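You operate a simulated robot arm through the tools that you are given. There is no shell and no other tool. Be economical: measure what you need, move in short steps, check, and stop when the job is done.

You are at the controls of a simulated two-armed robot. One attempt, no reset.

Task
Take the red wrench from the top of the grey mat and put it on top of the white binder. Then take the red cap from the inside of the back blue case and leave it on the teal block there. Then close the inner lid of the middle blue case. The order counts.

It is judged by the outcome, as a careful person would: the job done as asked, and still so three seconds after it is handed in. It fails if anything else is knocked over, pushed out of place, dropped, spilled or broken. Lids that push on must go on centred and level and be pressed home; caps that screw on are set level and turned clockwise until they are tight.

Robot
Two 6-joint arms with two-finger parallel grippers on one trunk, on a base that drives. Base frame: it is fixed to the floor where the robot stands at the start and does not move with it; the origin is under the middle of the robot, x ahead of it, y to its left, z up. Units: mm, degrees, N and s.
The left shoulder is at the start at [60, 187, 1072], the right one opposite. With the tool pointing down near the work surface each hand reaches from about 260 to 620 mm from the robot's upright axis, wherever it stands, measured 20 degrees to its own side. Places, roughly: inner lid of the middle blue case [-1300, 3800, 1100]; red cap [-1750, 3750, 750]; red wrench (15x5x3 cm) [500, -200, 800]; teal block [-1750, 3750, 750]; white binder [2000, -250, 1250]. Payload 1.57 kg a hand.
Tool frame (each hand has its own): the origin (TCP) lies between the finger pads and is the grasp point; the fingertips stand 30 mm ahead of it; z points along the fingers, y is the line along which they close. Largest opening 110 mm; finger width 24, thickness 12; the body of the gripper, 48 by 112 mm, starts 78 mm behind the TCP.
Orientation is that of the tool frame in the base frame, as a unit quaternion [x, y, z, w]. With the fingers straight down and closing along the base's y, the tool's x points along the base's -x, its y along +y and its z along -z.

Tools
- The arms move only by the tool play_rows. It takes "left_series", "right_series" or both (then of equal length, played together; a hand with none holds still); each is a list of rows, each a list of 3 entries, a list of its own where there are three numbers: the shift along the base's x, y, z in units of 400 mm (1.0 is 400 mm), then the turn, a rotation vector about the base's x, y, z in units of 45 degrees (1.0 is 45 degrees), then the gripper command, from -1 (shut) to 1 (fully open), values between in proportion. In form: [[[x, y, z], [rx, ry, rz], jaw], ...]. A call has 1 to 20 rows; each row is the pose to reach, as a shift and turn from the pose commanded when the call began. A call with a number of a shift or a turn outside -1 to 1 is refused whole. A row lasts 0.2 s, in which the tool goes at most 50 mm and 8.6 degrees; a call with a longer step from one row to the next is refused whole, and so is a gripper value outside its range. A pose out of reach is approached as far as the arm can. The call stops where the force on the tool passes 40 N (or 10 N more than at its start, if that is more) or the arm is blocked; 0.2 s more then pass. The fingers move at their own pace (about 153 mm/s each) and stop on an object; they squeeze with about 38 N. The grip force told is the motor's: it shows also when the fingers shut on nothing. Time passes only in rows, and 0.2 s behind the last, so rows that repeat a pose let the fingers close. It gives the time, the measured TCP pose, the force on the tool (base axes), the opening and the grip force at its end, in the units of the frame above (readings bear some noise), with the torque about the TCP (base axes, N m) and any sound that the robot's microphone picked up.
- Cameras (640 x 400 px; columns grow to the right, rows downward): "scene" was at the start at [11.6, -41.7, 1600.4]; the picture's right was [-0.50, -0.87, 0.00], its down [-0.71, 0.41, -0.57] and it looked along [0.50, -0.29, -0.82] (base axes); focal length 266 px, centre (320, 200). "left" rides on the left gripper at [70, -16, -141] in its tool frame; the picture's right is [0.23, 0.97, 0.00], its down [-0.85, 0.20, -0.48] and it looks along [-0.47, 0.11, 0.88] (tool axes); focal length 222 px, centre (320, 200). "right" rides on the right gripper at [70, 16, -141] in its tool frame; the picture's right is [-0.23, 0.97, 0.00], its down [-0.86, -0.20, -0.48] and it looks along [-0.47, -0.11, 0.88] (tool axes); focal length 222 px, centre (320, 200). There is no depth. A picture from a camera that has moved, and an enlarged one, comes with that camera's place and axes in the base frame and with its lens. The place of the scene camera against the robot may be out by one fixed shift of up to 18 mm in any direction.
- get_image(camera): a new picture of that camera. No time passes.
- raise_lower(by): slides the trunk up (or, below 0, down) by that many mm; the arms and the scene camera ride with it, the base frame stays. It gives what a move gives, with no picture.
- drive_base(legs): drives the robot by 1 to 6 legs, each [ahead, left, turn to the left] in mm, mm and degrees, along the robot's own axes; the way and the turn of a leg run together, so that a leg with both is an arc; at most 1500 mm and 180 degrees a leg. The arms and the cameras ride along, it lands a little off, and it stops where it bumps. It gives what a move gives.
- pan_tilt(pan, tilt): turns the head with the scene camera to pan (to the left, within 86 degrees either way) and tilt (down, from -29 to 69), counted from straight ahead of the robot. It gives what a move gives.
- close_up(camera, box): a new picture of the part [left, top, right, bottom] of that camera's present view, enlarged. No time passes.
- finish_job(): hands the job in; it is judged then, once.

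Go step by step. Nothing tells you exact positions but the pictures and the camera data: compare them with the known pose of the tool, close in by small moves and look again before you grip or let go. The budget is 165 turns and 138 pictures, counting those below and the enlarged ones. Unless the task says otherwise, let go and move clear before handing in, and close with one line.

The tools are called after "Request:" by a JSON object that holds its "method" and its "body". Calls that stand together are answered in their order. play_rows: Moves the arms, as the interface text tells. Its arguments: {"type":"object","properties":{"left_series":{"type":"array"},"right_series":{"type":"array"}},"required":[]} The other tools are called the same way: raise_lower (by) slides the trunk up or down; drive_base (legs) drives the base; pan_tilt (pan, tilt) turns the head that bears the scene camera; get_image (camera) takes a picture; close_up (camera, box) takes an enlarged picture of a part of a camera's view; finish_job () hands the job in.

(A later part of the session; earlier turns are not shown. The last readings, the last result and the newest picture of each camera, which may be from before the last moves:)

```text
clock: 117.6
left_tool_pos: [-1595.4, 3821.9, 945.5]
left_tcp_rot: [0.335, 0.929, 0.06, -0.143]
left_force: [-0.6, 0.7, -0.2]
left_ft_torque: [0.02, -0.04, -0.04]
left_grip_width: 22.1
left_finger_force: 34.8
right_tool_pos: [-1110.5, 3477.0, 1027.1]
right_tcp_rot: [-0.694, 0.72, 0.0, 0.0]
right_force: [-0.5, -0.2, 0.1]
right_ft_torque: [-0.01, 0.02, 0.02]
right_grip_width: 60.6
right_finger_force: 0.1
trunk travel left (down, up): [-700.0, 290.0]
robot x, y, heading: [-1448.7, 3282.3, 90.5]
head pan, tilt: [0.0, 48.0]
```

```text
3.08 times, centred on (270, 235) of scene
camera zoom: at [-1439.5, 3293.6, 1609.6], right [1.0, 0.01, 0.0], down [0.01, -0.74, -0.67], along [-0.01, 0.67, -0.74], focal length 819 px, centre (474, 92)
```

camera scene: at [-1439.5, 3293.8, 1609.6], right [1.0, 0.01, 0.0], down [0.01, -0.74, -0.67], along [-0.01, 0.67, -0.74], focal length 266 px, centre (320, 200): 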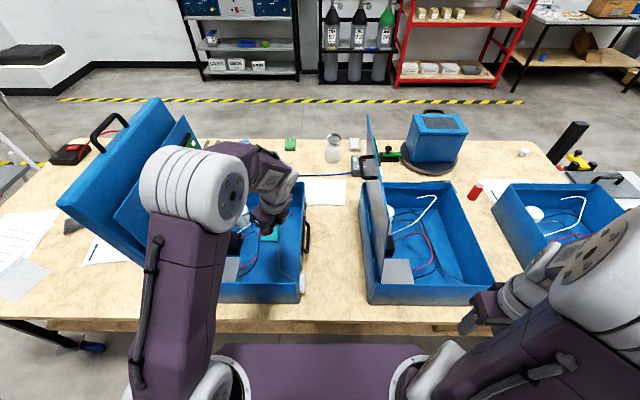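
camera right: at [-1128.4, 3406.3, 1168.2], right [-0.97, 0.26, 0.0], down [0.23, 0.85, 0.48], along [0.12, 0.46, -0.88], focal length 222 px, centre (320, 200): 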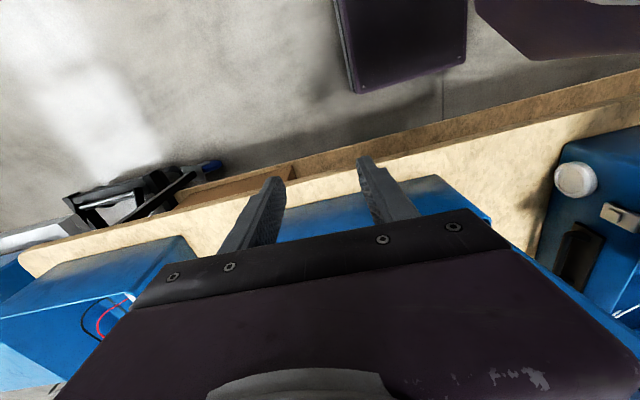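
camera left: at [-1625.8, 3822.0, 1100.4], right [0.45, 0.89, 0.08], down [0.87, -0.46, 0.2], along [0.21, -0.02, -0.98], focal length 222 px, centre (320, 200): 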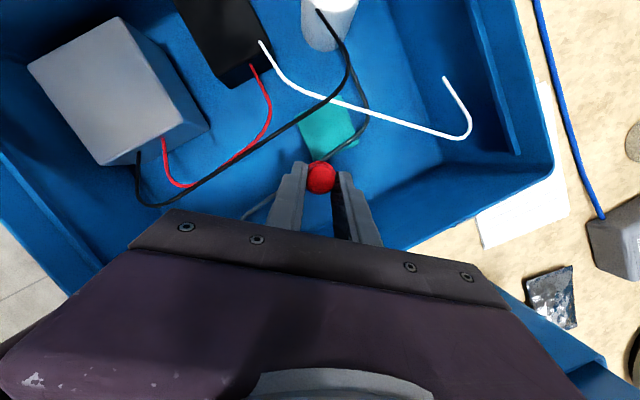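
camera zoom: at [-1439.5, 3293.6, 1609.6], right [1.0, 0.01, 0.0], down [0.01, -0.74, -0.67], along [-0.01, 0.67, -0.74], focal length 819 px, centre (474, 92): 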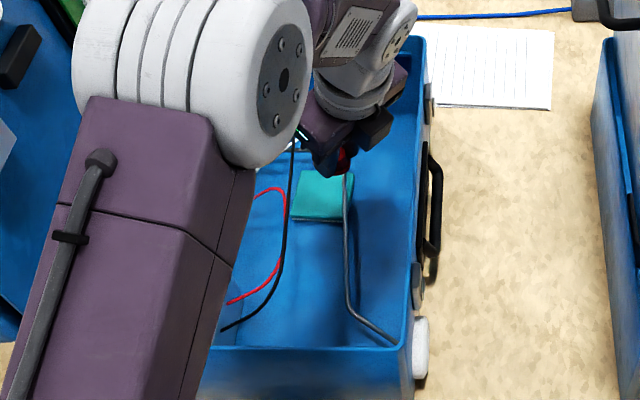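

Clear view: the teal block is thin (top ≈ z 795). I go down along the axis to ~20 mm above and check.

Request:
{"method": "play_rows", "body": {"left_series": [[[-0.02, 0.017, -0.075], [0, 0, 0], -1], [[-0.04, 0.034, -0.15], [0, 0, 0], -1], [[-0.054, 0.046, -0.2], [0, 0, 0], -1], [[-0.064, 0.054, -0.235], [0, 0, 0], -1], [[-0.064, 0.054, -0.235], [0, 0, 0], -1]]}}

Request:
{"method": "get_image", "body": {"camera": "left"}}

Request:
{"method": "close_up", "body": {"camera": "scene", "box": [240, 190, 310, 260]}}

```text
clock: 118.8
left_tool_pos: [-1622.4, 3842.4, 851.2]
left_tcp_rot: [0.334, 0.93, 0.059, -0.143]
left_force: [0.4, 0.1, -0.3]
left_ft_torque: [-0.03, -0.01, -0.05]
left_grip_width: 22.1
left_finger_force: 35.0
right_tool_pos: [-1110.7, 3477.2, 1028.1]
right_tcp_rot: [-0.695, 0.719, -0.001, 0.0]
right_force: [-0.1, -1.3, -0.6]
right_ft_torque: [0.0, 0.0, -0.01]
right_grip_width: 60.6
right_finger_force: 0.0
trunk travel left (down, up): [-700.0, 290.0]
robot x, y, heading: [-1448.9, 3276.7, 90.5]
head pan, tilt: [0.0, 48.0]
```

```text
73 pictures are left
camera left: at [-1652.2, 3843.2, 1006.5], right [0.45, 0.89, 0.08], down [0.87, -0.46, 0.2], along [0.21, -0.02, -0.98], focal length 222 px, centre (320, 200)
```

left: 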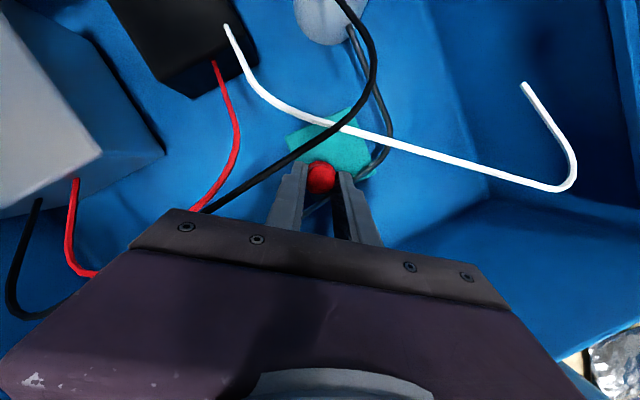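

```text
5.71 times, centred on (275, 225) of scene
camera zoom: at [-1439.5, 3293.5, 1609.6], right [1.0, 0.01, 0.0], down [0.01, -0.74, -0.67], along [-0.01, 0.67, -0.74], focal length 1521 px, centre (577, 57)
```

zoom: 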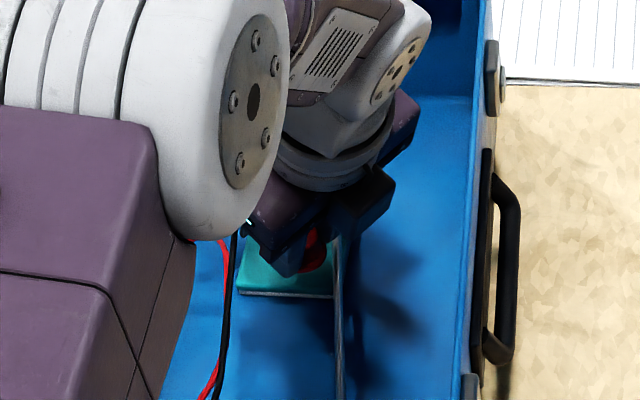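

Aligned well. I lower the last bit slowly until contact.

Request:
{"method": "play_rows", "body": {"left_series": [[[-0.01, 0.008, -0.025], [0, 0, 0], -1], [[-0.016, 0.011, -0.0375], [0, 0, 0], -1], [[-0.018, 0.012, -0.044], [0, 0, 0], -1], [[-0.018, 0.012, -0.044], [0, 0, 0], -1]]}}

Request:
{"method": "close_up", "body": {"camera": "left", "box": [240, 80, 420, 220]}}

Request:
{"method": "close_up", "body": {"camera": "scene", "box": [255, 205, 305, 250]}}

```text
clock: 119.8
left_tool_pos: [-1629.2, 3848.5, 831.8]
left_tcp_rot: [0.334, 0.93, 0.059, -0.143]
left_force: [-0.3, -1.0, -1.0]
left_ft_torque: [0.02, 0.0, 0.0]
left_grip_width: 22.2
left_finger_force: 34.5
right_tool_pos: [-1111.8, 3478.1, 1027.8]
right_tcp_rot: [-0.695, 0.719, -0.001, 0.0]
right_force: [-0.1, -0.6, 0.2]
right_ft_torque: [0.01, 0.0, 0.0]
right_grip_width: 60.5
right_finger_force: 0.0
trunk travel left (down, up): [-700.0, 290.0]
robot x, y, heading: [-1449.5, 3278.2, 90.6]
head pan, tilt: [0.0, 48.0]
```

```text
2.86 times, centred on (330, 150) of left
camera zoom: at [-1658.9, 3847.5, 988.8], right [0.45, 0.89, 0.08], down [0.87, -0.46, 0.2], along [0.21, -0.02, -0.98], focal length 635 px, centre (291, 343)
```

zoom: 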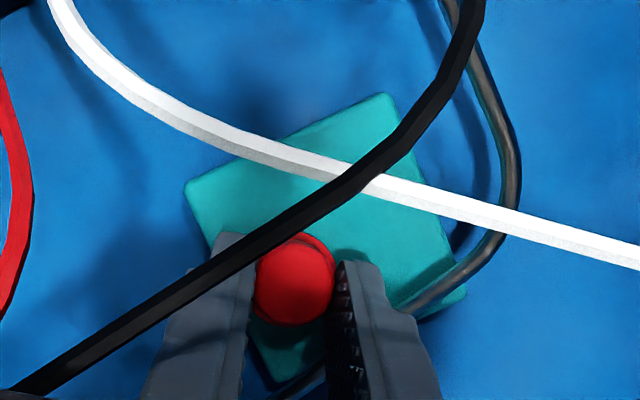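

```text
8.89 times, centred on (280, 228) of scene
camera zoom: at [-1439.7, 3294.0, 1609.6], right [1.0, 0.01, 0.0], down [0.01, -0.74, -0.67], along [-0.01, 0.67, -0.74], focal length 2366 px, centre (676, -44)
```

zoom: 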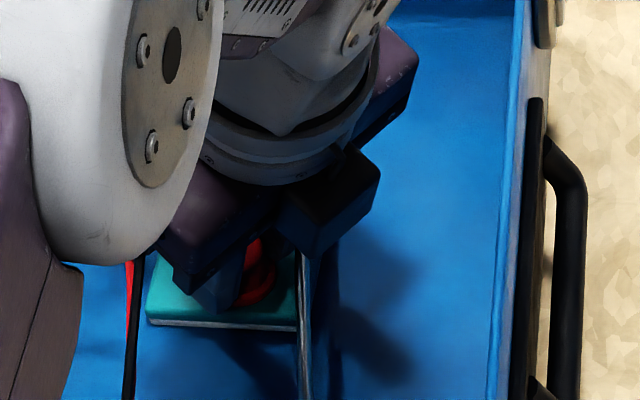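

Request:
{"method": "play_rows", "body": {"left_series": [[[0, 0, -0.005], [0, 0, 0], -1], [[0, 0, -0.01], [0, 0, 0], -1], [[0, 0, -0.01], [0, 0, 0], -1]]}}

```text
clock: 120.6
left_tool_pos: [-1630.4, 3848.9, 831.1]
left_tcp_rot: [0.334, 0.929, 0.062, -0.144]
left_force: [-1.7, 0.7, 18.3]
left_ft_torque: [0.08, 0.22, 0.0]
left_grip_width: 22.2
left_finger_force: 35.3
right_tool_pos: [-1112.3, 3475.3, 1028.3]
right_tcp_rot: [-0.694, 0.72, 0.0, 0.0]
right_force: [0.1, -0.1, 0.4]
right_ft_torque: [0.01, 0.01, 0.01]
right_grip_width: 60.4
right_finger_force: 0.0
trunk travel left (down, up): [-700.0, 290.0]
robot x, y, heading: [-1447.3, 3281.8, 90.7]
head pan, tilt: [0.0, 48.0]
```

Contact at 18 N. I ease 1.5 mm up, open just enough, and withdraw along the tool axis.

Request:
{"method": "play_rows", "body": {"left_series": [[[0, 0, 0.004], [0, 0, 0], -1], [[0, 0, 0.004], [0, 0, 0], -0.5], [[0, 0, 0.004], [0, 0, 0], -0.36], [[0, 0, 0.004], [0, 0, 0], -0.36], [[0.005, -0.004, 0.03], [0, 0, 0], -0.36], [[0.02, -0.017, 0.09], [0, 0, 0], -0.36], [[0.04, -0.033, 0.16], [0, 0, 0], -0.36], [[0.06, -0.05, 0.24], [0, 0, 0], -0.36], [[0.08, -0.067, 0.32], [0, 0, 0], -0.36], [[0.08, -0.067, 0.42], [0, 0, 0], -0.36], [[0.08, -0.067, 0.42], [0, 0, 0], -0.36]]}}

Request:
{"method": "get_image", "body": {"camera": "left"}}

Request:
{"method": "close_up", "body": {"camera": "scene", "box": [230, 190, 320, 310]}}

```text
clock: 123.0
left_tool_pos: [-1596.4, 3821.7, 996.5]
left_tcp_rot: [0.333, 0.93, 0.059, -0.143]
left_force: [0.9, -0.1, 0.2]
left_ft_torque: [0.04, -0.01, 0.0]
left_grip_width: 35.2
left_finger_force: 0.0
right_tool_pos: [-1112.0, 3477.7, 1027.5]
right_tcp_rot: [-0.695, 0.719, -0.001, -0.001]
right_force: [0.4, 0.5, -0.4]
right_ft_torque: [0.04, 0.0, 0.02]
right_grip_width: 60.3
right_finger_force: 0.1
trunk travel left (down, up): [-700.0, 290.0]
robot x, y, heading: [-1446.1, 3278.9, 90.7]
head pan, tilt: [0.0, 48.0]
```

```text
69 pictures are left
camera left: at [-1625.6, 3821.9, 1152.6], right [0.45, 0.89, 0.08], down [0.86, -0.46, 0.2], along [0.21, -0.02, -0.98], focal length 222 px, centre (320, 200)
```

left: 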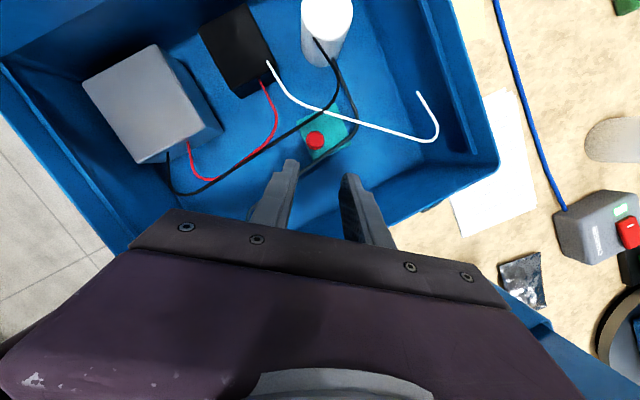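

```text
3.33 times, centred on (275, 250) of scene
camera zoom: at [-1439.7, 3294.3, 1609.6], right [1.0, 0.01, 0.0], down [0.01, -0.74, -0.67], along [-0.01, 0.67, -0.74], focal length 887 px, centre (470, 33)
```

zoom: 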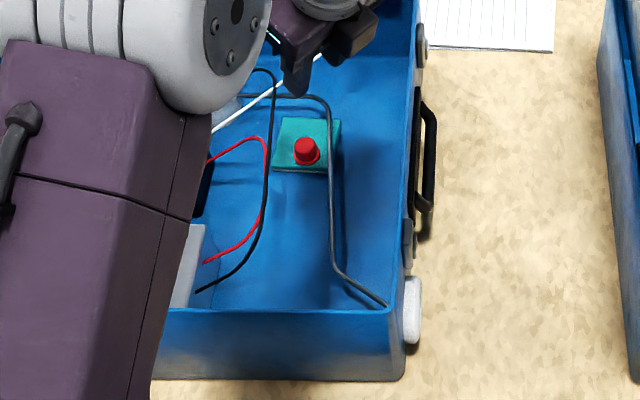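

The red cap stands on the teal block. Now I retract the left hand and examine the middle case's inner lid.

Request:
{"method": "play_rows", "body": {"left_series": [[[0, -0.1, 0.05], [0, 0, 0], -0.36], [[0, -0.2, 0.08], [0, 0, 0], -0.36], [[-0.05, -0.3, 0.1], [0, 0, 0], -0.36], [[-0.1, -0.4, 0.1], [0, 0, 0], -0.36], [[-0.15, -0.5, 0.1], [0, 0, 0], -0.36], [[-0.2, -0.6, 0.1], [0, 0, 0], -0.36], [[-0.25, -0.7, 0.1], [0, 0, 0], -0.36], [[-0.3, -0.8, 0.1], [0, 0, 0], -0.36]]}}

Request:
{"method": "pan_tilt", "body": {"pan": -15, "tilt": 45}}

Request:
{"method": "get_image", "body": {"camera": "scene"}}

Request:
{"method": "close_up", "body": {"camera": "scene", "box": [180, 60, 400, 290]}}

```text
clock: 124.8
left_tool_pos: [-1724.8, 3557.5, 1077.3]
left_tcp_rot: [0.335, 0.93, 0.06, -0.143]
left_force: [-0.2, -0.2, 0.2]
left_ft_torque: [0.0, 0.01, -0.01]
left_grip_width: 35.4
left_finger_force: 0.1
left hand out of reach, approached as far as the arm can: row 6, 7, 8
right_tool_pos: [-1112.6, 3475.1, 1028.0]
right_tcp_rot: [-0.694, 0.72, 0.0, 0.0]
right_force: [0.0, -0.2, 0.0]
right_ft_torque: [-0.01, -0.01, -0.02]
right_grip_width: 60.5
right_finger_force: 0.1
trunk travel left (down, up): [-700.0, 290.0]
robot x, y, heading: [-1447.3, 3280.5, 90.7]
head pan, tilt: [0.0, 48.0]
```

```text
clock: 125.5
left_tool_pos: [-1723.9, 3558.1, 1076.6]
left_tcp_rot: [0.334, 0.93, 0.058, -0.142]
left_force: [0.1, 0.2, -0.9]
left_ft_torque: [0.03, 0.01, -0.02]
left_grip_width: 35.3
left_finger_force: 0.1
right_tool_pos: [-1111.2, 3477.1, 1026.9]
right_tcp_rot: [-0.695, 0.719, -0.001, 0.0]
right_force: [0.2, -0.3, -0.7]
right_ft_torque: [0.01, 0.0, 0.02]
right_grip_width: 60.3
right_finger_force: 0.0
trunk travel left (down, up): [-700.0, 290.0]
robot x, y, heading: [-1444.0, 3279.3, 90.8]
head pan, tilt: [-15.0, 45.0]
```

```text
67 pictures are left
camera scene: at [-1418.6, 3294.1, 1613.8], right [0.97, -0.25, 0.0], down [-0.17, -0.69, -0.71], along [0.17, 0.69, -0.71], focal length 266 px, centre (320, 200)
```

scene: 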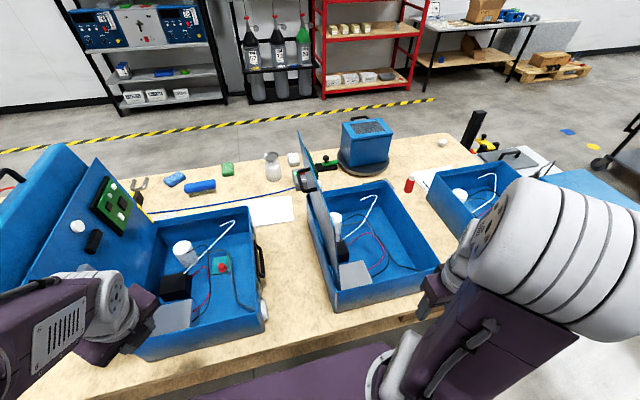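

```text
1.74 times, centred on (290, 175) of scene
camera zoom: at [-1418.6, 3294.1, 1613.8], right [0.97, -0.25, 0.0], down [-0.17, -0.69, -0.71], along [0.17, 0.69, -0.71], focal length 463 px, centre (372, 244)
```

zoom: 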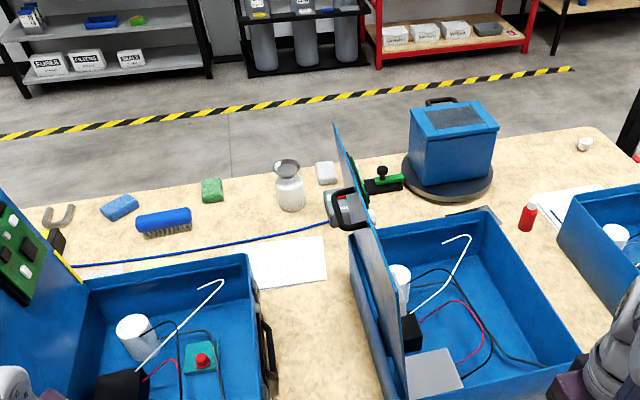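

Request:
{"method": "close_up", "body": {"camera": "scene", "box": [280, 110, 380, 300]}}

Request:
{"method": "close_up", "body": {"camera": "left", "box": [320, 0, 640, 200]}}

Request:
{"method": "get_image", "body": {"camera": "right"}}

```text
2.11 times, centred on (330, 205) of scene
camera zoom: at [-1418.6, 3294.1, 1613.8], right [0.97, -0.25, 0.0], down [-0.17, -0.69, -0.71], along [0.17, 0.69, -0.71], focal length 560 px, centre (299, 190)
```

zoom: 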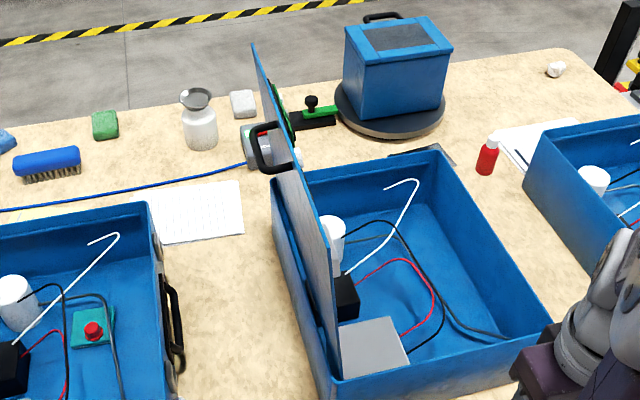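

```text
2.00 times, centred on (480, 100) of left
camera zoom: at [-1753.5, 3557.6, 1232.3], right [0.45, 0.89, 0.08], down [0.87, -0.46, 0.2], along [0.21, -0.02, -0.98], focal length 444 px, centre (0, 400)
```

zoom: 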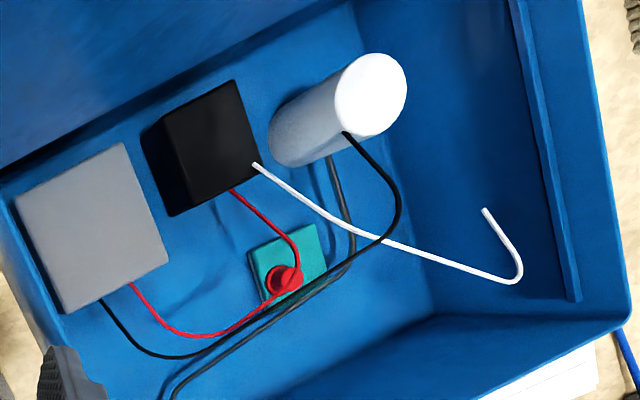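

```text
63 pictures are left
camera right: at [-1129.0, 3408.9, 1168.1], right [-0.97, 0.26, 0.0], down [0.23, 0.85, 0.48], along [0.12, 0.46, -0.88], focal length 222 px, centre (320, 200)
```

right: 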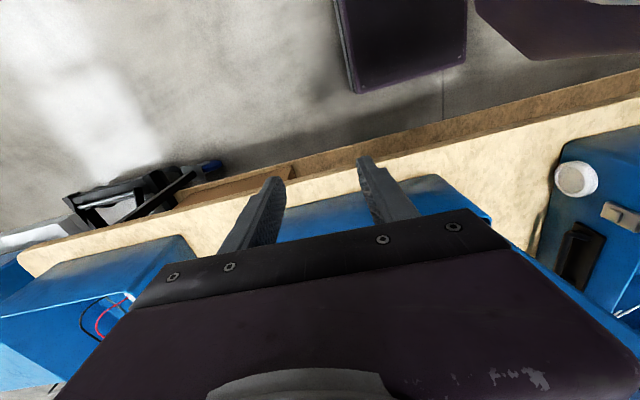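

The middle inner lid stands nearly vertical, hinged at x≈-1275, top edge at z≈1170, with a handle on its back at y≈3837. I plan to cage its top edge between the left fingers and swing it down gently. First back off, shift right and straighten the left hand.

Request:
{"method": "drive_base", "body": {"legs": [[-100, 0, -0.8], [0, -520, 0]]}}

Request:
{"method": "play_rows", "body": {"left_series": [[[0, 0, 0.05], [-0.11, -0.13, 0], 0], [[0, 0, 0.1], [-0.2, -0.24, 0], 0], [[0, 0, 0.15], [-0.257, -0.306, 0], 0], [[0, 0, 0.15], [-0.257, -0.306, 0], 0]]}}

Request:
{"method": "play_rows", "body": {"left_series": [[[0, 0, 0], [0, 0, 0.18], 0], [[0, 0, 0], [0, 0, 0.36], 0], [[0, 0, 0], [0, 0, 0.54], 0], [[0, 0, 0], [0, 0, 0.72], 0], [[0, 0, 0], [0, 0, 0.9], 0], [[0, 0, 0], [0, 0, 1], 0]]}}

Request:
{"method": "play_rows", "body": {"left_series": [[[0, 0, 0], [0, 0, 0.18], 0], [[0, 0, 0], [0, 0, 0.36], 0], [[0, 0, 0], [0, 0, 0.54], 0], [[0, 0, 0], [0, 0, 0.72], 0], [[0, 0, 0], [0, 0, 0.9], 0], [[0, 0, 0], [0, 0, 1], 0]]}}

Request:
{"method": "get_image", "body": {"camera": "scene"}}

```text
clock: 129.3
left_tool_pos: [-1211.2, 3462.5, 1076.6]
left_tcp_rot: [0.34, 0.928, 0.059, -0.142]
left_force: [1.0, 0.5, 0.4]
left_ft_torque: [0.0, -0.01, -0.03]
left_grip_width: 35.1
left_finger_force: 0.1
right_tool_pos: [-597.3, 3372.5, 1027.9]
right_tcp_rot: [-0.691, 0.723, 0.0, 0.0]
right_force: [-0.4, -1.1, 0.0]
right_ft_torque: [-0.02, 0.0, -0.02]
right_grip_width: 60.6
right_finger_force: 0.0
trunk travel left (down, up): [-700.0, 290.0]
robot x, y, heading: [-940.4, 3182.5, 90.1]
head pan, tilt: [-15.0, 45.0]
```

```text
clock: 130.3
left_tool_pos: [-1209.0, 3462.3, 1135.2]
left_tcp_rot: [0.343, 0.939, 0.007, 0.006]
left_force: [0.0, -0.5, 0.5]
left_ft_torque: [0.05, -0.02, -0.03]
left_grip_width: 55.0
left_finger_force: 0.0
right_tool_pos: [-598.5, 3372.7, 1027.9]
right_tcp_rot: [-0.69, 0.724, 0.0, -0.001]
right_force: [-0.3, 0.9, 0.1]
right_ft_torque: [-0.03, 0.02, -0.01]
right_grip_width: 60.5
right_finger_force: 0.1
trunk travel left (down, up): [-700.0, 290.0]
robot x, y, heading: [-938.1, 3180.2, 89.9]
head pan, tilt: [-15.0, 45.0]
```

```text
clock: 131.7
left_tool_pos: [-1209.5, 3462.9, 1138.5]
left_tcp_rot: [-0.044, 0.999, 0.007, 0.001]
left_force: [-0.2, 0.5, 0.1]
left_ft_torque: [0.01, 0.01, -0.05]
left_grip_width: 54.9
left_finger_force: 0.0
right_tool_pos: [-597.6, 3373.0, 1028.1]
right_tcp_rot: [-0.69, 0.723, 0.0, -0.001]
right_force: [0.8, 0.3, -0.4]
right_ft_torque: [-0.01, -0.01, 0.0]
right_grip_width: 60.5
right_finger_force: 0.1
trunk travel left (down, up): [-700.0, 290.0]
robot x, y, heading: [-939.3, 3182.7, 90.3]
head pan, tilt: [-15.0, 45.0]
```

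```text
clock: 133.1
left_tool_pos: [-1209.4, 3461.2, 1137.6]
left_tcp_rot: [-0.423, 0.906, 0.006, -0.001]
left_force: [0.5, 0.9, -0.6]
left_ft_torque: [0.0, -0.01, 0.0]
left_grip_width: 55.2
left_finger_force: 0.0
right_tool_pos: [-597.9, 3372.9, 1027.0]
right_tcp_rot: [-0.691, 0.723, 0.0, -0.001]
right_force: [0.4, -0.8, -1.1]
right_ft_torque: [0.02, -0.03, 0.0]
right_grip_width: 60.5
right_finger_force: 0.0
trunk travel left (down, up): [-700.0, 290.0]
robot x, y, heading: [-936.2, 3182.5, 90.0]
head pan, tilt: [-15.0, 45.0]
```

```text
62 pictures are left
camera scene: at [-907.5, 3193.7, 1613.8], right [0.97, -0.26, 0.0], down [-0.18, -0.68, -0.71], along [0.18, 0.68, -0.71], focal length 266 px, centre (320, 200)
```

scene: 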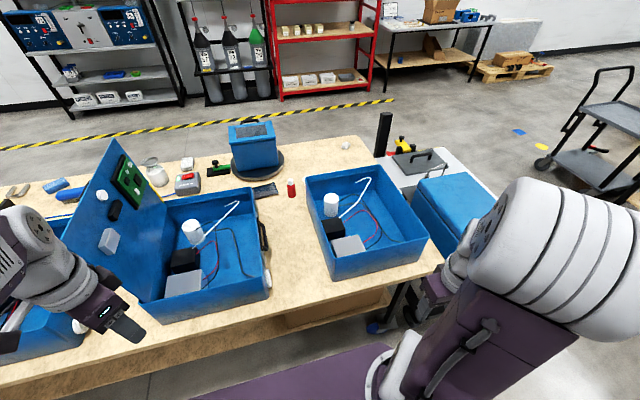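

Request:
{"method": "play_rows", "body": {"left_series": [[[0, 0, 0], [0, 0, 0.18], 0], [[0, 0, 0.05], [0, 0, 0.36], 0], [[0, 0, 0.1], [0, 0, 0.54], 0], [[0, 0, 0.15], [0, 0, 0.72], 0], [[0, 0, 0.2], [0, 0, 0.885], 0], [[0, 0, 0.25], [0, 0, 0.885], 0]]}}

Request:
{"method": "pan_tilt", "body": {"pan": 25, "tilt": 38}}

Request:
{"method": "get_image", "body": {"camera": "scene"}}

Request:
{"method": "get_image", "body": {"camera": "left"}}

```text
clock: 134.5
left_tool_pos: [-1209.3, 3461.9, 1239.5]
left_tcp_rot: [-0.706, 0.708, 0.006, -0.004]
left_force: [-0.5, -0.3, -0.1]
left_ft_torque: [0.0, 0.01, -0.02]
left_grip_width: 55.1
left_finger_force: 0.2
right_tool_pos: [-597.9, 3372.0, 1027.3]
right_tcp_rot: [-0.69, 0.723, 0.0, 0.0]
right_force: [-0.3, -0.2, -1.1]
right_ft_torque: [-0.01, 0.02, 0.0]
right_grip_width: 60.4
right_finger_force: 0.1
trunk travel left (down, up): [-700.0, 290.0]
robot x, y, heading: [-936.0, 3183.6, 90.1]
head pan, tilt: [-15.0, 45.0]
```

```text
clock: 135.5
left_tool_pos: [-1208.3, 3461.2, 1239.2]
left_tcp_rot: [-0.705, 0.709, 0.006, -0.003]
left_force: [0.3, -0.1, -0.6]
left_ft_torque: [0.01, 0.0, 0.02]
left_grip_width: 55.0
left_finger_force: 0.0
right_tool_pos: [-598.8, 3372.9, 1027.7]
right_tcp_rot: [-0.69, 0.724, -0.001, -0.002]
right_force: [-0.7, -0.1, -1.3]
right_ft_torque: [-0.01, -0.04, -0.04]
right_grip_width: 60.7
right_finger_force: 0.0
trunk travel left (down, up): [-700.0, 290.0]
robot x, y, heading: [-937.1, 3183.5, 89.8]
head pan, tilt: [25.0, 38.0]
```

```text
61 pictures are left
camera scene: at [-964.9, 3193.5, 1624.0], right [0.91, 0.42, 0.0], down [0.26, -0.56, -0.79], along [-0.33, 0.71, -0.62], focal length 266 px, centre (320, 200)
```

scene: 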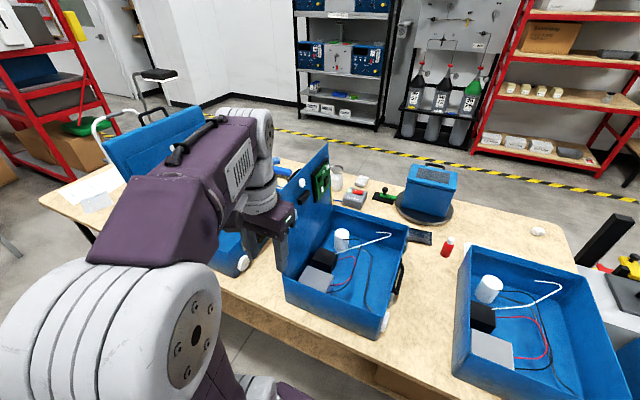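

```text
60 pictures are left
camera left: at [-1190.8, 3390.5, 1379.0], right [-0.97, -0.22, 0.01], down [-0.19, 0.85, 0.48], along [-0.12, 0.47, -0.87], focal length 222 px, centre (320, 200)
```

left: 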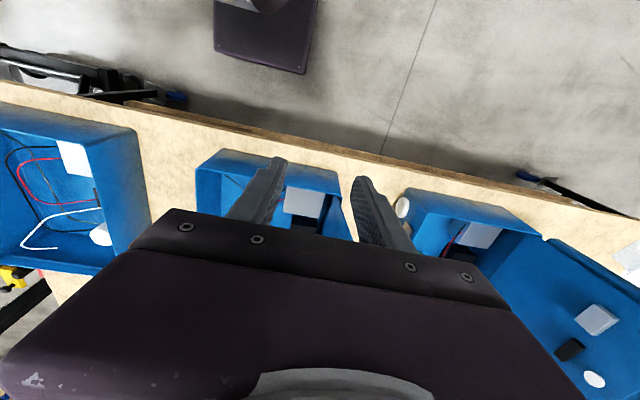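

I raise the trunk 60 mm, drive 95 mm ahead, and bring the left hand high above the lid's near-top corner for a look.

Request:
{"method": "raise_lower", "body": {"by": 60}}

Request:
{"method": "drive_base", "body": {"legs": [[95, 0, 0]]}}

Request:
{"method": "play_rows", "body": {"left_series": [[[-0.05, 0.05, 0], [0, 0, 0], 0.3], [[-0.1, 0.1, 0], [0, 0, 0], 0.3], [[-0.15, 0.15, 0], [0, 0, 0], 0.3], [[-0.19, 0.21, 0], [0, 0, 0], 0.3], [[-0.19, 0.21, 0], [0, 0, 0], 0.3]]}}

Request:
{"method": "get_image", "body": {"camera": "left"}}

Request:
{"method": "get_image", "body": {"camera": "scene"}}

```text
clock: 136.5
left_tool_pos: [-1209.7, 3462.2, 1297.9]
left_tcp_rot: [-0.706, 0.708, 0.006, -0.004]
left_force: [0.8, 0.0, 0.5]
left_ft_torque: [0.0, 0.01, 0.0]
left_grip_width: 55.1
left_finger_force: 0.0
right_tool_pos: [-598.3, 3372.3, 1088.0]
right_tcp_rot: [-0.691, 0.723, 0.0, 0.0]
right_force: [-0.4, 0.1, 0.1]
right_ft_torque: [-0.02, -0.02, 0.03]
right_grip_width: 60.5
right_finger_force: 0.1
trunk travel left (down, up): [-760.0, 230.0]
robot x, y, heading: [-938.0, 3181.6, 90.2]
head pan, tilt: [25.0, 38.0]
```

```text
clock: 137.7
left_tool_pos: [-1207.9, 3555.4, 1299.6]
left_tcp_rot: [-0.704, 0.71, 0.008, -0.003]
left_force: [0.2, 0.6, -0.4]
left_ft_torque: [-0.01, 0.02, -0.04]
left_grip_width: 54.7
left_finger_force: 0.1
right_tool_pos: [-597.6, 3465.2, 1088.9]
right_tcp_rot: [-0.689, 0.725, 0.0, 0.0]
right_force: [-0.4, -1.0, 0.3]
right_ft_torque: [0.01, 0.01, 0.0]
right_grip_width: 60.8
right_finger_force: 0.1
trunk travel left (down, up): [-760.0, 230.0]
robot x, y, heading: [-935.0, 3275.7, 89.9]
head pan, tilt: [25.0, 38.0]
```

```text
clock: 138.9
left_tool_pos: [-1286.1, 3641.5, 1298.4]
left_tcp_rot: [-0.704, 0.711, 0.008, -0.004]
left_force: [0.2, -0.1, -0.3]
left_ft_torque: [0.01, -0.01, -0.01]
left_grip_width: 71.4
left_finger_force: 0.1
right_tool_pos: [-596.8, 3466.1, 1087.7]
right_tcp_rot: [-0.689, 0.725, 0.0, 0.0]
right_force: [-0.1, 0.2, -0.1]
right_ft_torque: [0.0, 0.03, 0.05]
right_grip_width: 60.6
right_finger_force: 0.0
trunk travel left (down, up): [-760.0, 230.0]
robot x, y, heading: [-938.0, 3276.3, 89.6]
head pan, tilt: [25.0, 38.0]
```

```text
59 pictures are left
camera left: at [-1266.8, 3569.5, 1440.1], right [-0.98, -0.22, 0.01], down [-0.19, 0.85, 0.49], along [-0.12, 0.47, -0.87], focal length 222 px, centre (320, 200)
```

left: 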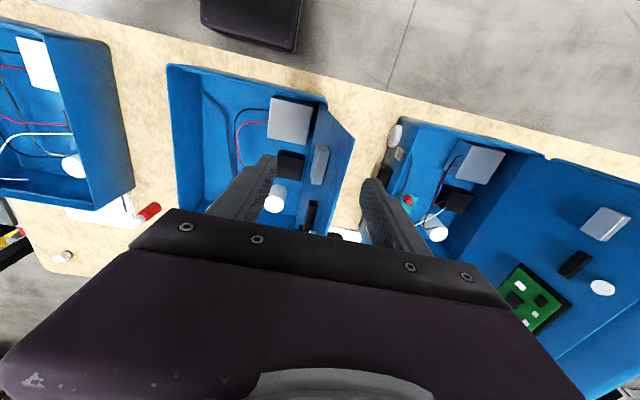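

```text
58 pictures are left
camera scene: at [-964.4, 3287.6, 1684.1], right [0.91, 0.42, 0.0], down [0.26, -0.56, -0.79], along [-0.33, 0.72, -0.62], focal length 266 px, centre (320, 200)
```

scene: 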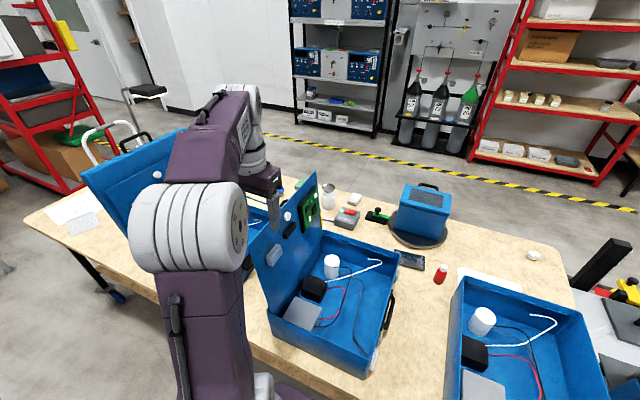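

Request:
{"method": "close_up", "body": {"camera": "left", "box": [260, 80, 400, 240]}}

Request:
{"method": "close_up", "body": {"camera": "scene", "box": [230, 150, 410, 380]}}

```text
2.50 times, centred on (330, 160) of left
camera zoom: at [-1266.8, 3569.5, 1440.1], right [-0.98, -0.22, 0.01], down [-0.19, 0.85, 0.49], along [-0.12, 0.47, -0.87], focal length 555 px, centre (295, 300)
```

zoom: 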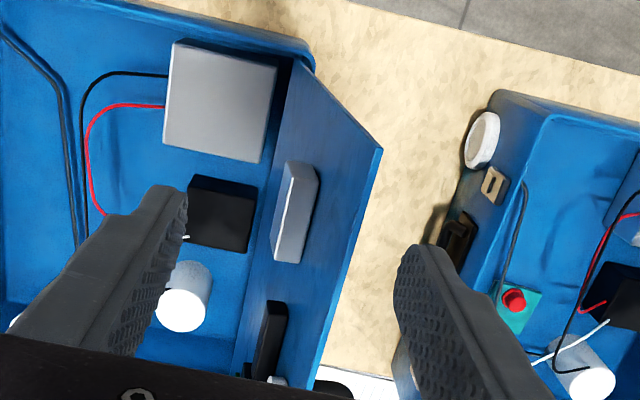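

```text
1.74 times, centred on (320, 265) of scene
camera zoom: at [-964.4, 3287.6, 1684.1], right [0.91, 0.42, 0.0], down [0.26, -0.56, -0.79], along [-0.33, 0.72, -0.62], focal length 463 px, centre (320, 87)
```

zoom: 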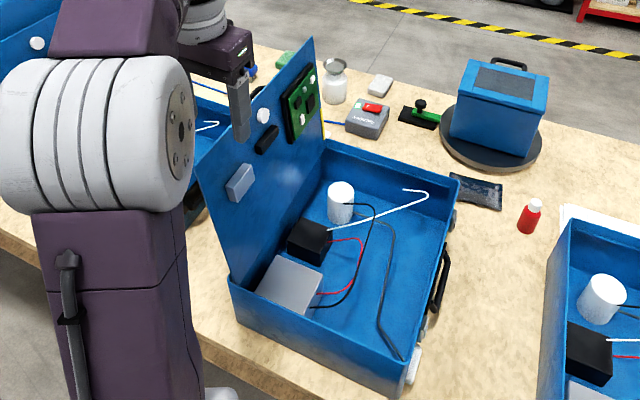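

Lid: hinge near (-1285, 874), top edge near (-1326, 1173), leaning back ~8°. I straddle its top edge at y≈3725 (free of the attached parts), first above it.

Request:
{"method": "play_rows", "body": {"left_series": [[[-0.04, 0.08, 0], [0, 0, 0], 0.1], [[-0.07, 0.15, 0], [0, 0, 0], 0.1], [[-0.095, 0.21, 0], [0, 0, 0], 0.1], [[-0.095, 0.21, -0.1], [0, 0, 0], 0.1], [[-0.095, 0.21, -0.19], [0, 0, 0], 0.1], [[-0.095, 0.21, -0.19], [0, 0, 0], 0.1]]}}

Request:
{"method": "get_image", "body": {"camera": "left"}}

Request:
{"method": "close_up", "body": {"camera": "scene", "box": [230, 150, 350, 300]}}

```text
clock: 140.3
left_tool_pos: [-1322.0, 3726.0, 1222.8]
left_tcp_rot: [-0.704, 0.711, 0.006, -0.004]
left_force: [0.2, 0.7, 0.1]
left_ft_torque: [0.0, 0.0, 0.0]
left_grip_width: 60.1
left_finger_force: 0.1
right_tool_pos: [-597.7, 3467.5, 1087.5]
right_tcp_rot: [-0.689, 0.724, -0.001, 0.0]
right_force: [0.5, -1.1, 0.2]
right_ft_torque: [0.01, 0.01, -0.03]
right_grip_width: 60.5
right_finger_force: 0.1
trunk travel left (down, up): [-760.0, 230.0]
robot x, y, heading: [-939.2, 3276.4, 89.8]
head pan, tilt: [25.0, 38.0]
```

```text
55 pictures are left
camera left: at [-1304.1, 3654.7, 1363.0], right [-0.98, -0.22, 0.01], down [-0.19, 0.85, 0.48], along [-0.12, 0.47, -0.87], focal length 222 px, centre (320, 200)
```

left: 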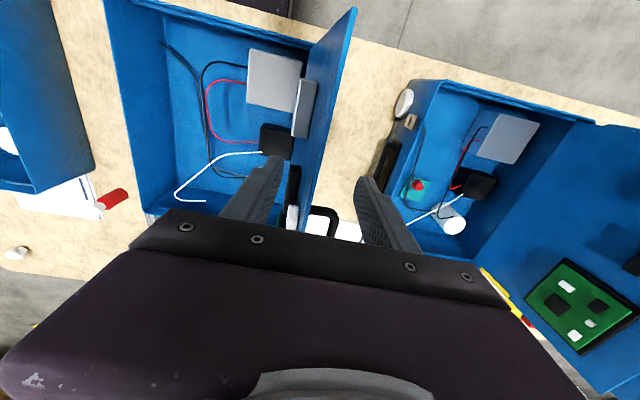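

```text
2.67 times, centred on (290, 225) of scene
camera zoom: at [-964.9, 3289.0, 1684.0], right [0.91, 0.42, 0.0], down [0.26, -0.56, -0.79], along [-0.33, 0.72, -0.62], focal length 710 px, centre (400, 133)
```

zoom: 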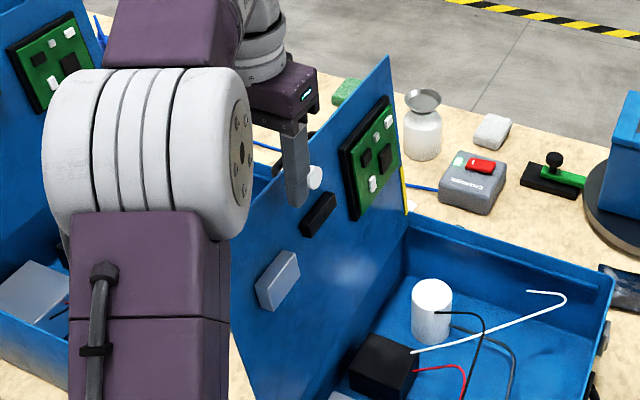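

The edge is centred between the fingers. I lower so that the fingers straddle it by ~38 mm.

Request:
{"method": "play_rows", "body": {"left_series": [[[-0.004, 0, -0.05], [0, 0, 0], 0.1], [[-0.006, 0, -0.1], [0, 0, 0], 0.1], [[-0.006, 0, -0.145], [0, 0, 0], 0.1], [[-0.006, 0, -0.145], [0, 0, 0], -0.2], [[-0.006, 0, -0.145], [0, 0, 0], -0.4], [[-0.006, 0, -0.145], [0, 0, 0], -0.4]]}}

Request:
{"method": "get_image", "body": {"camera": "left"}}

```text
clock: 141.7
left_tool_pos: [-1324.6, 3725.4, 1164.3]
left_tcp_rot: [-0.704, 0.71, 0.006, -0.005]
left_force: [0.5, 0.5, -0.5]
left_ft_torque: [0.01, 0.01, 0.02]
left_grip_width: 33.6
left_finger_force: 0.2
right_tool_pos: [-597.9, 3466.7, 1088.3]
right_tcp_rot: [-0.689, 0.724, 0.0, -0.001]
right_force: [0.2, -0.4, 0.1]
right_ft_torque: [-0.01, -0.01, -0.01]
right_grip_width: 60.6
right_finger_force: 0.1
trunk travel left (down, up): [-760.0, 230.0]
robot x, y, heading: [-939.5, 3277.8, 89.8]
head pan, tilt: [25.0, 38.0]
```

```text
53 pictures are left
camera left: at [-1306.7, 3654.3, 1305.8], right [-0.98, -0.22, 0.01], down [-0.19, 0.85, 0.49], along [-0.12, 0.47, -0.87], focal length 222 px, centre (320, 200)
```

left: 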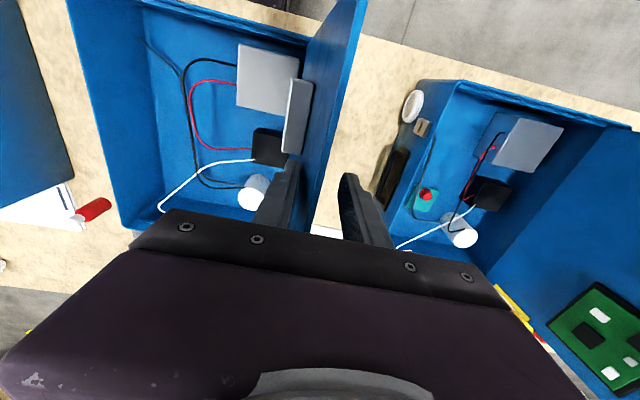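

The lid edge is caged. Now I swing it slowly along its arc about the hinge, first to ~74°.

Request:
{"method": "play_rows", "body": {"left_series": [[[0.03, 0, 0.004], [0, 0, 0], -0.4], [[0.061, 0, 0.006], [0, 0, 0], -0.4], [[0.093, 0, 0.007], [0, 0.02, 0], -0.4], [[0.1245, 0, 0.006], [0, 0.044, 0], -0.4], [[0.156, 0, 0.004], [0, 0.1, 0], -0.4], [[0.188, 0, 0.001], [0, 0.156, 0], -0.4], [[0.22, 0, -0.004], [0, 0.21, 0], -0.4], [[0.251, 0, -0.009], [0, 0.267, 0], -0.4], [[0.276, 0, -0.015], [0, 0.311, 0], -0.4], [[0.301, 0, -0.0215], [0, 0.356, 0], -0.4], [[0.301, 0, -0.0215], [0, 0.356, 0], -0.4]]}}

Request:
{"method": "get_image", "body": {"camera": "left"}}

Request:
{"method": "get_image", "body": {"camera": "scene"}}

```text
clock: 144.1
left_tool_pos: [-1202.5, 3728.2, 1157.7]
left_tcp_rot: [-0.696, 0.703, 0.105, -0.102]
left_force: [0.9, 1.3, 0.3]
left_ft_torque: [-0.02, 0.03, 0.04]
left_grip_width: 34.1
left_finger_force: 0.2
right_tool_pos: [-598.3, 3466.4, 1086.3]
right_tcp_rot: [-0.689, 0.724, -0.001, -0.001]
right_force: [-0.7, -0.1, 0.7]
right_ft_torque: [0.01, 0.02, -0.02]
right_grip_width: 60.5
right_finger_force: 0.0
trunk travel left (down, up): [-760.0, 230.0]
robot x, y, heading: [-937.7, 3274.9, 89.8]
head pan, tilt: [25.0, 38.0]
```

```text
52 pictures are left
camera left: at [-1147.0, 3654.7, 1286.7], right [-0.93, -0.22, 0.28], down [-0.04, 0.85, 0.52], along [-0.35, 0.47, -0.81], focal length 222 px, centre (320, 200)
```

left: 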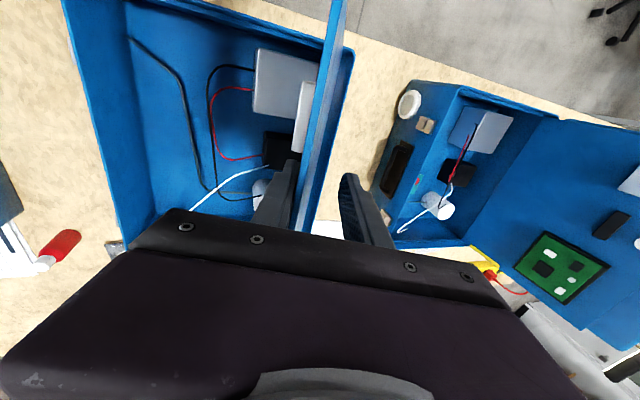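

```text
51 pictures are left
camera scene: at [-964.5, 3288.6, 1684.1], right [0.91, 0.42, 0.0], down [0.26, -0.56, -0.79], along [-0.33, 0.72, -0.62], focal length 266 px, centre (320, 200)
```

scene: 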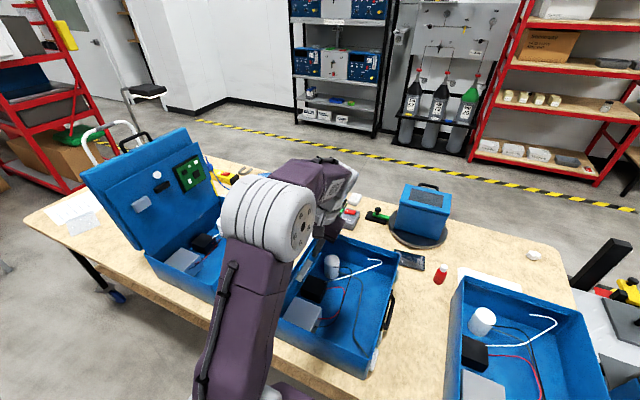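

The lid follows, resting on the front finger with hardly any force. I continue to ~42°.

Request:
{"method": "play_rows", "body": {"left_series": [[[0.0485, 0, -0.016], [0, 0.089, 0], -0.4], [[0.096, 0, -0.035], [0, 0.178, 0], -0.4], [[0.142, 0, -0.0575], [0, 0.267, 0], -0.4], [[0.186, 0, -0.083], [0, 0.356, 0], -0.4], [[0.228, 0, -0.1115], [0, 0.444, 0], -0.4], [[0.2685, 0, -0.143], [0, 0.533, 0], -0.4], [[0.3065, 0, -0.177], [0, 0.622, 0], -0.4], [[0.342, 0, -0.214], [0, 0.711, 0], -0.4], [[0.342, 0, -0.214], [0, 0.711, 0], -0.4]]}}

Request:
{"method": "get_image", "body": {"camera": "left"}}

Request:
{"method": "get_image", "body": {"camera": "scene"}}

```text
clock: 146.1
left_tool_pos: [-1066.3, 3726.7, 1068.9]
left_tcp_rot: [-0.64, 0.646, 0.294, -0.292]
left_force: [1.6, 0.0, -1.7]
left_ft_torque: [0.02, 0.04, 0.08]
left_grip_width: 35.3
left_finger_force: 1.2
right_tool_pos: [-597.0, 3466.3, 1088.2]
right_tcp_rot: [-0.689, 0.725, -0.001, -0.001]
right_force: [-0.6, 0.0, -0.2]
right_ft_torque: [0.0, 0.01, 0.02]
right_grip_width: 60.4
right_finger_force: 0.1
trunk travel left (down, up): [-760.0, 230.0]
robot x, y, heading: [-937.9, 3276.7, 89.9]
head pan, tilt: [25.0, 38.0]
```

```text
50 pictures are left
camera left: at [-950.2, 3654.4, 1149.4], right [-0.64, -0.22, 0.73], down [0.24, 0.85, 0.46], along [-0.73, 0.47, -0.5], focal length 222 px, centre (320, 200)
```

left: 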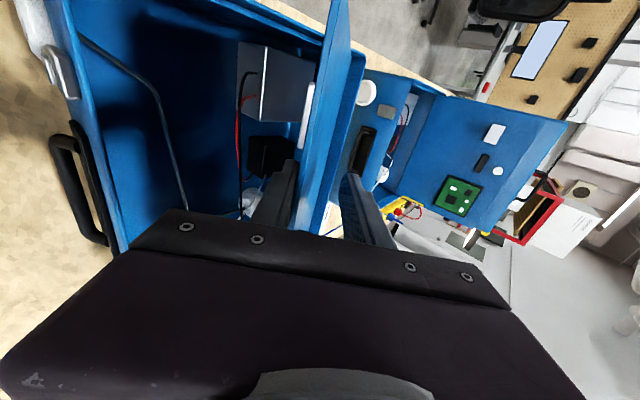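

```text
49 pictures are left
camera scene: at [-964.5, 3288.8, 1684.1], right [0.91, 0.42, 0.0], down [0.26, -0.56, -0.79], along [-0.33, 0.72, -0.62], focal length 266 px, centre (320, 200)
```

scene: 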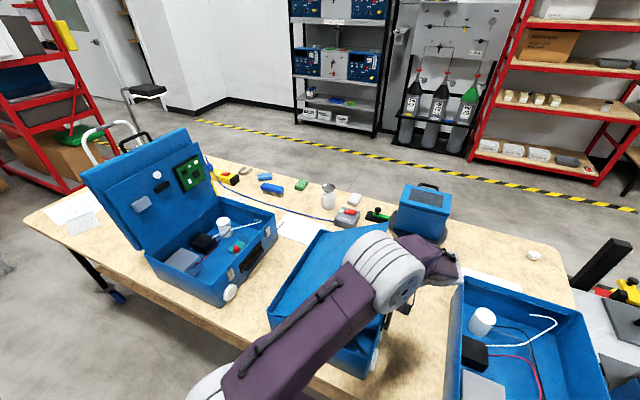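

Works well. Continue to ~22°.

Request:
{"method": "play_rows", "body": {"left_series": [[[0.017, 0, -0.019], [0, 0.045, 0], -0.4], [[0.033, 0, -0.039], [0, 0.089, 0], -0.4], [[0.063, 0, -0.0805], [0, 0.178, 0], -0.4], [[0.09, 0, -0.124], [0, 0.267, 0], -0.4], [[0.114, 0, -0.169], [0, 0.356, 0], -0.4], [[0.135, 0, -0.216], [0, 0.444, 0], -0.4], [[0.135, 0, -0.216], [0, 0.444, 0], -0.4]]}}

Request:
{"method": "get_image", "body": {"camera": "left"}}

Request:
{"method": "get_image", "body": {"camera": "scene"}}

```text
clock: 147.7
left_tool_pos: [-1012.7, 3727.5, 983.8]
left_tcp_rot: [-0.58, 0.586, 0.399, -0.401]
left_force: [0.9, 0.6, -2.0]
left_ft_torque: [0.09, 0.04, -0.03]
left_grip_width: 35.7
left_finger_force: 1.0
right_tool_pos: [-596.1, 3466.2, 1087.1]
right_tcp_rot: [-0.689, 0.725, 0.0, -0.001]
right_force: [-0.7, -0.3, -0.3]
right_ft_torque: [-0.01, -0.05, 0.02]
right_grip_width: 60.5
right_finger_force: 0.2
trunk travel left (down, up): [-760.0, 230.0]
robot x, y, heading: [-939.0, 3274.7, 89.8]
head pan, tilt: [25.0, 38.0]
```

```text
48 pictures are left
camera left: at [-875.8, 3654.9, 1020.0], right [-0.35, -0.22, 0.91], down [0.38, 0.85, 0.35], along [-0.86, 0.47, -0.22], focal length 222 px, centre (320, 200)
```

left: 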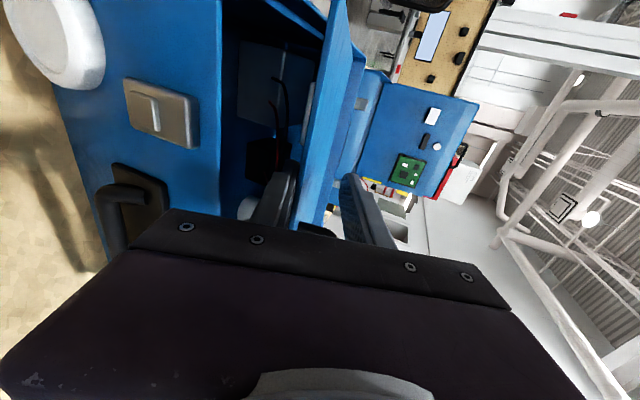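

```text
47 pictures are left
camera scene: at [-964.7, 3288.8, 1684.0], right [0.91, 0.42, 0.0], down [0.26, -0.56, -0.79], along [-0.33, 0.72, -0.62], focal length 266 px, centre (320, 200)
```

scene: 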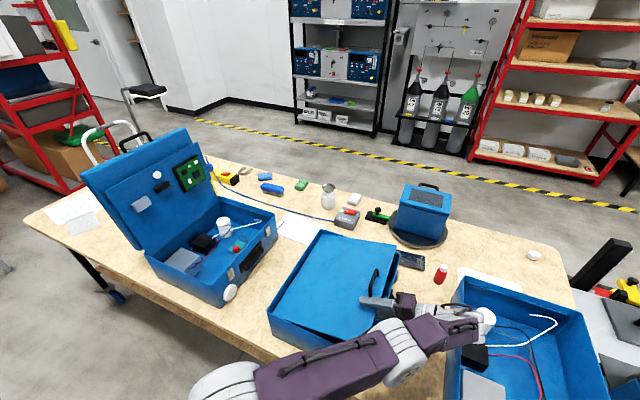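

Nearly there with negligible force. I lower to ~14°.

Request:
{"method": "play_rows", "body": {"left_series": [[[0.009, 0, -0.024], [0, 0.045, 0], -0.4], [[0.0175, 0, -0.048], [0, 0.089, 0], -0.4], [[0.025, 0, -0.072], [0, 0.133, 0], -0.4], [[0.0315, 0, -0.097], [0, 0.178, 0], -0.4], [[0.0315, 0, -0.097], [0, 0.178, 0], -0.4]]}}

Request:
{"method": "close_up", "body": {"camera": "scene", "box": [260, 220, 420, 370]}}

Request:
{"method": "get_image", "body": {"camera": "left"}}

```text
clock: 148.9
left_tool_pos: [-1023.0, 3701.5, 961.2]
left_tcp_rot: [-0.55, 0.558, 0.439, -0.439]
left_force: [1.8, 0.1, -2.7]
left_ft_torque: [0.04, 0.1, 0.06]
left_grip_width: 35.6
left_finger_force: 1.3
left hand out of reach, approached as far as the arm can: row 1, 2, 3, 4, 5
right_tool_pos: [-596.9, 3467.8, 1086.9]
right_tcp_rot: [-0.689, 0.725, -0.001, -0.001]
right_force: [0.0, -0.4, 0.4]
right_ft_torque: [0.01, -0.05, -0.01]
right_grip_width: 60.5
right_finger_force: 0.1
trunk travel left (down, up): [-760.0, 230.0]
robot x, y, heading: [-940.2, 3276.9, 89.7]
head pan, tilt: [25.0, 38.0]
```

```text
2.67 times, centred on (340, 295) of scene
camera zoom: at [-964.2, 3289.0, 1684.0], right [0.91, 0.42, 0.0], down [0.26, -0.56, -0.79], along [-0.33, 0.72, -0.62], focal length 710 px, centre (267, -53)
```

zoom: 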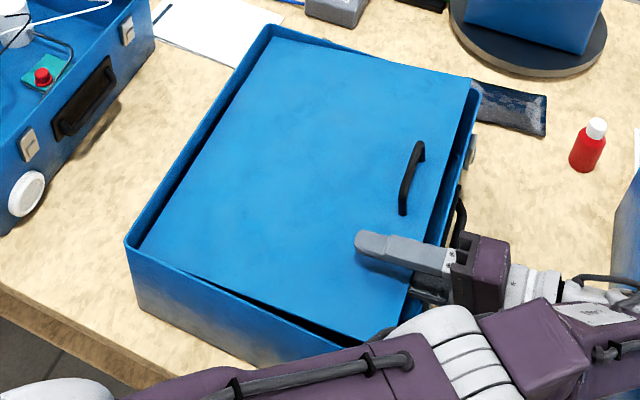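

```text
45 pictures are left
camera left: at [-881.6, 3628.9, 977.7], right [-0.22, -0.22, 0.95], down [0.43, 0.85, 0.3], along [-0.88, 0.47, -0.1], focal length 222 px, centre (320, 200)
```

left: 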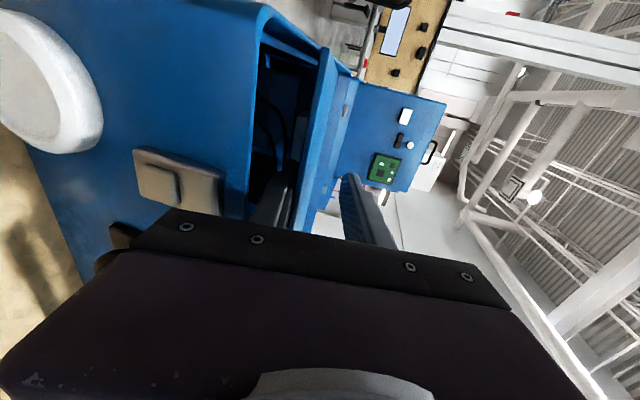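

Reach is at its limit but the lid is almost down (~15°). I lower 12 mm and slide the fingers out toward me (−y) past the near edge, so the lid settles gently.

Request:
{"method": "play_rows", "body": {"left_series": [[[0, -0.02, -0.015], [0, 0, 0], -0.4], [[0, -0.05, -0.03], [0, 0, 0], -0.4], [[0, -0.08, -0.03], [0, 0, 0], -0.4], [[0, -0.11, -0.03], [0, 0, 0], -0.4], [[0, -0.11, -0.03], [0, 0, 0], -0.4]]}}

Request:
{"method": "close_up", "body": {"camera": "scene", "box": [260, 220, 420, 370]}}

```text
clock: 150.1
left_tool_pos: [-1022.7, 3657.5, 948.1]
left_tcp_rot: [-0.551, 0.557, 0.438, -0.441]
left_force: [-2.9, 6.1, 7.9]
left_ft_torque: [0.25, -0.33, 0.36]
left_grip_width: 25.6
left_finger_force: 0.1
right_tool_pos: [-598.4, 3466.2, 1088.3]
right_tcp_rot: [-0.689, 0.725, -0.001, 0.0]
right_force: [0.8, 0.0, 0.0]
right_ft_torque: [-0.01, 0.01, -0.04]
right_grip_width: 60.6
right_finger_force: 0.0
trunk travel left (down, up): [-760.0, 230.0]
robot x, y, heading: [-942.3, 3277.4, 89.8]
head pan, tilt: [25.0, 38.0]
```

```text
2.67 times, centred on (340, 295) of scene
camera zoom: at [-965.5, 3289.3, 1684.0], right [0.91, 0.42, 0.0], down [0.26, -0.56, -0.79], along [-0.33, 0.71, -0.62], focal length 710 px, centre (267, -53)
```

zoom: 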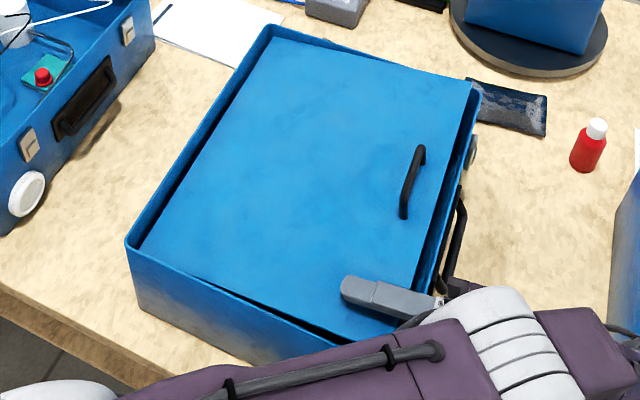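

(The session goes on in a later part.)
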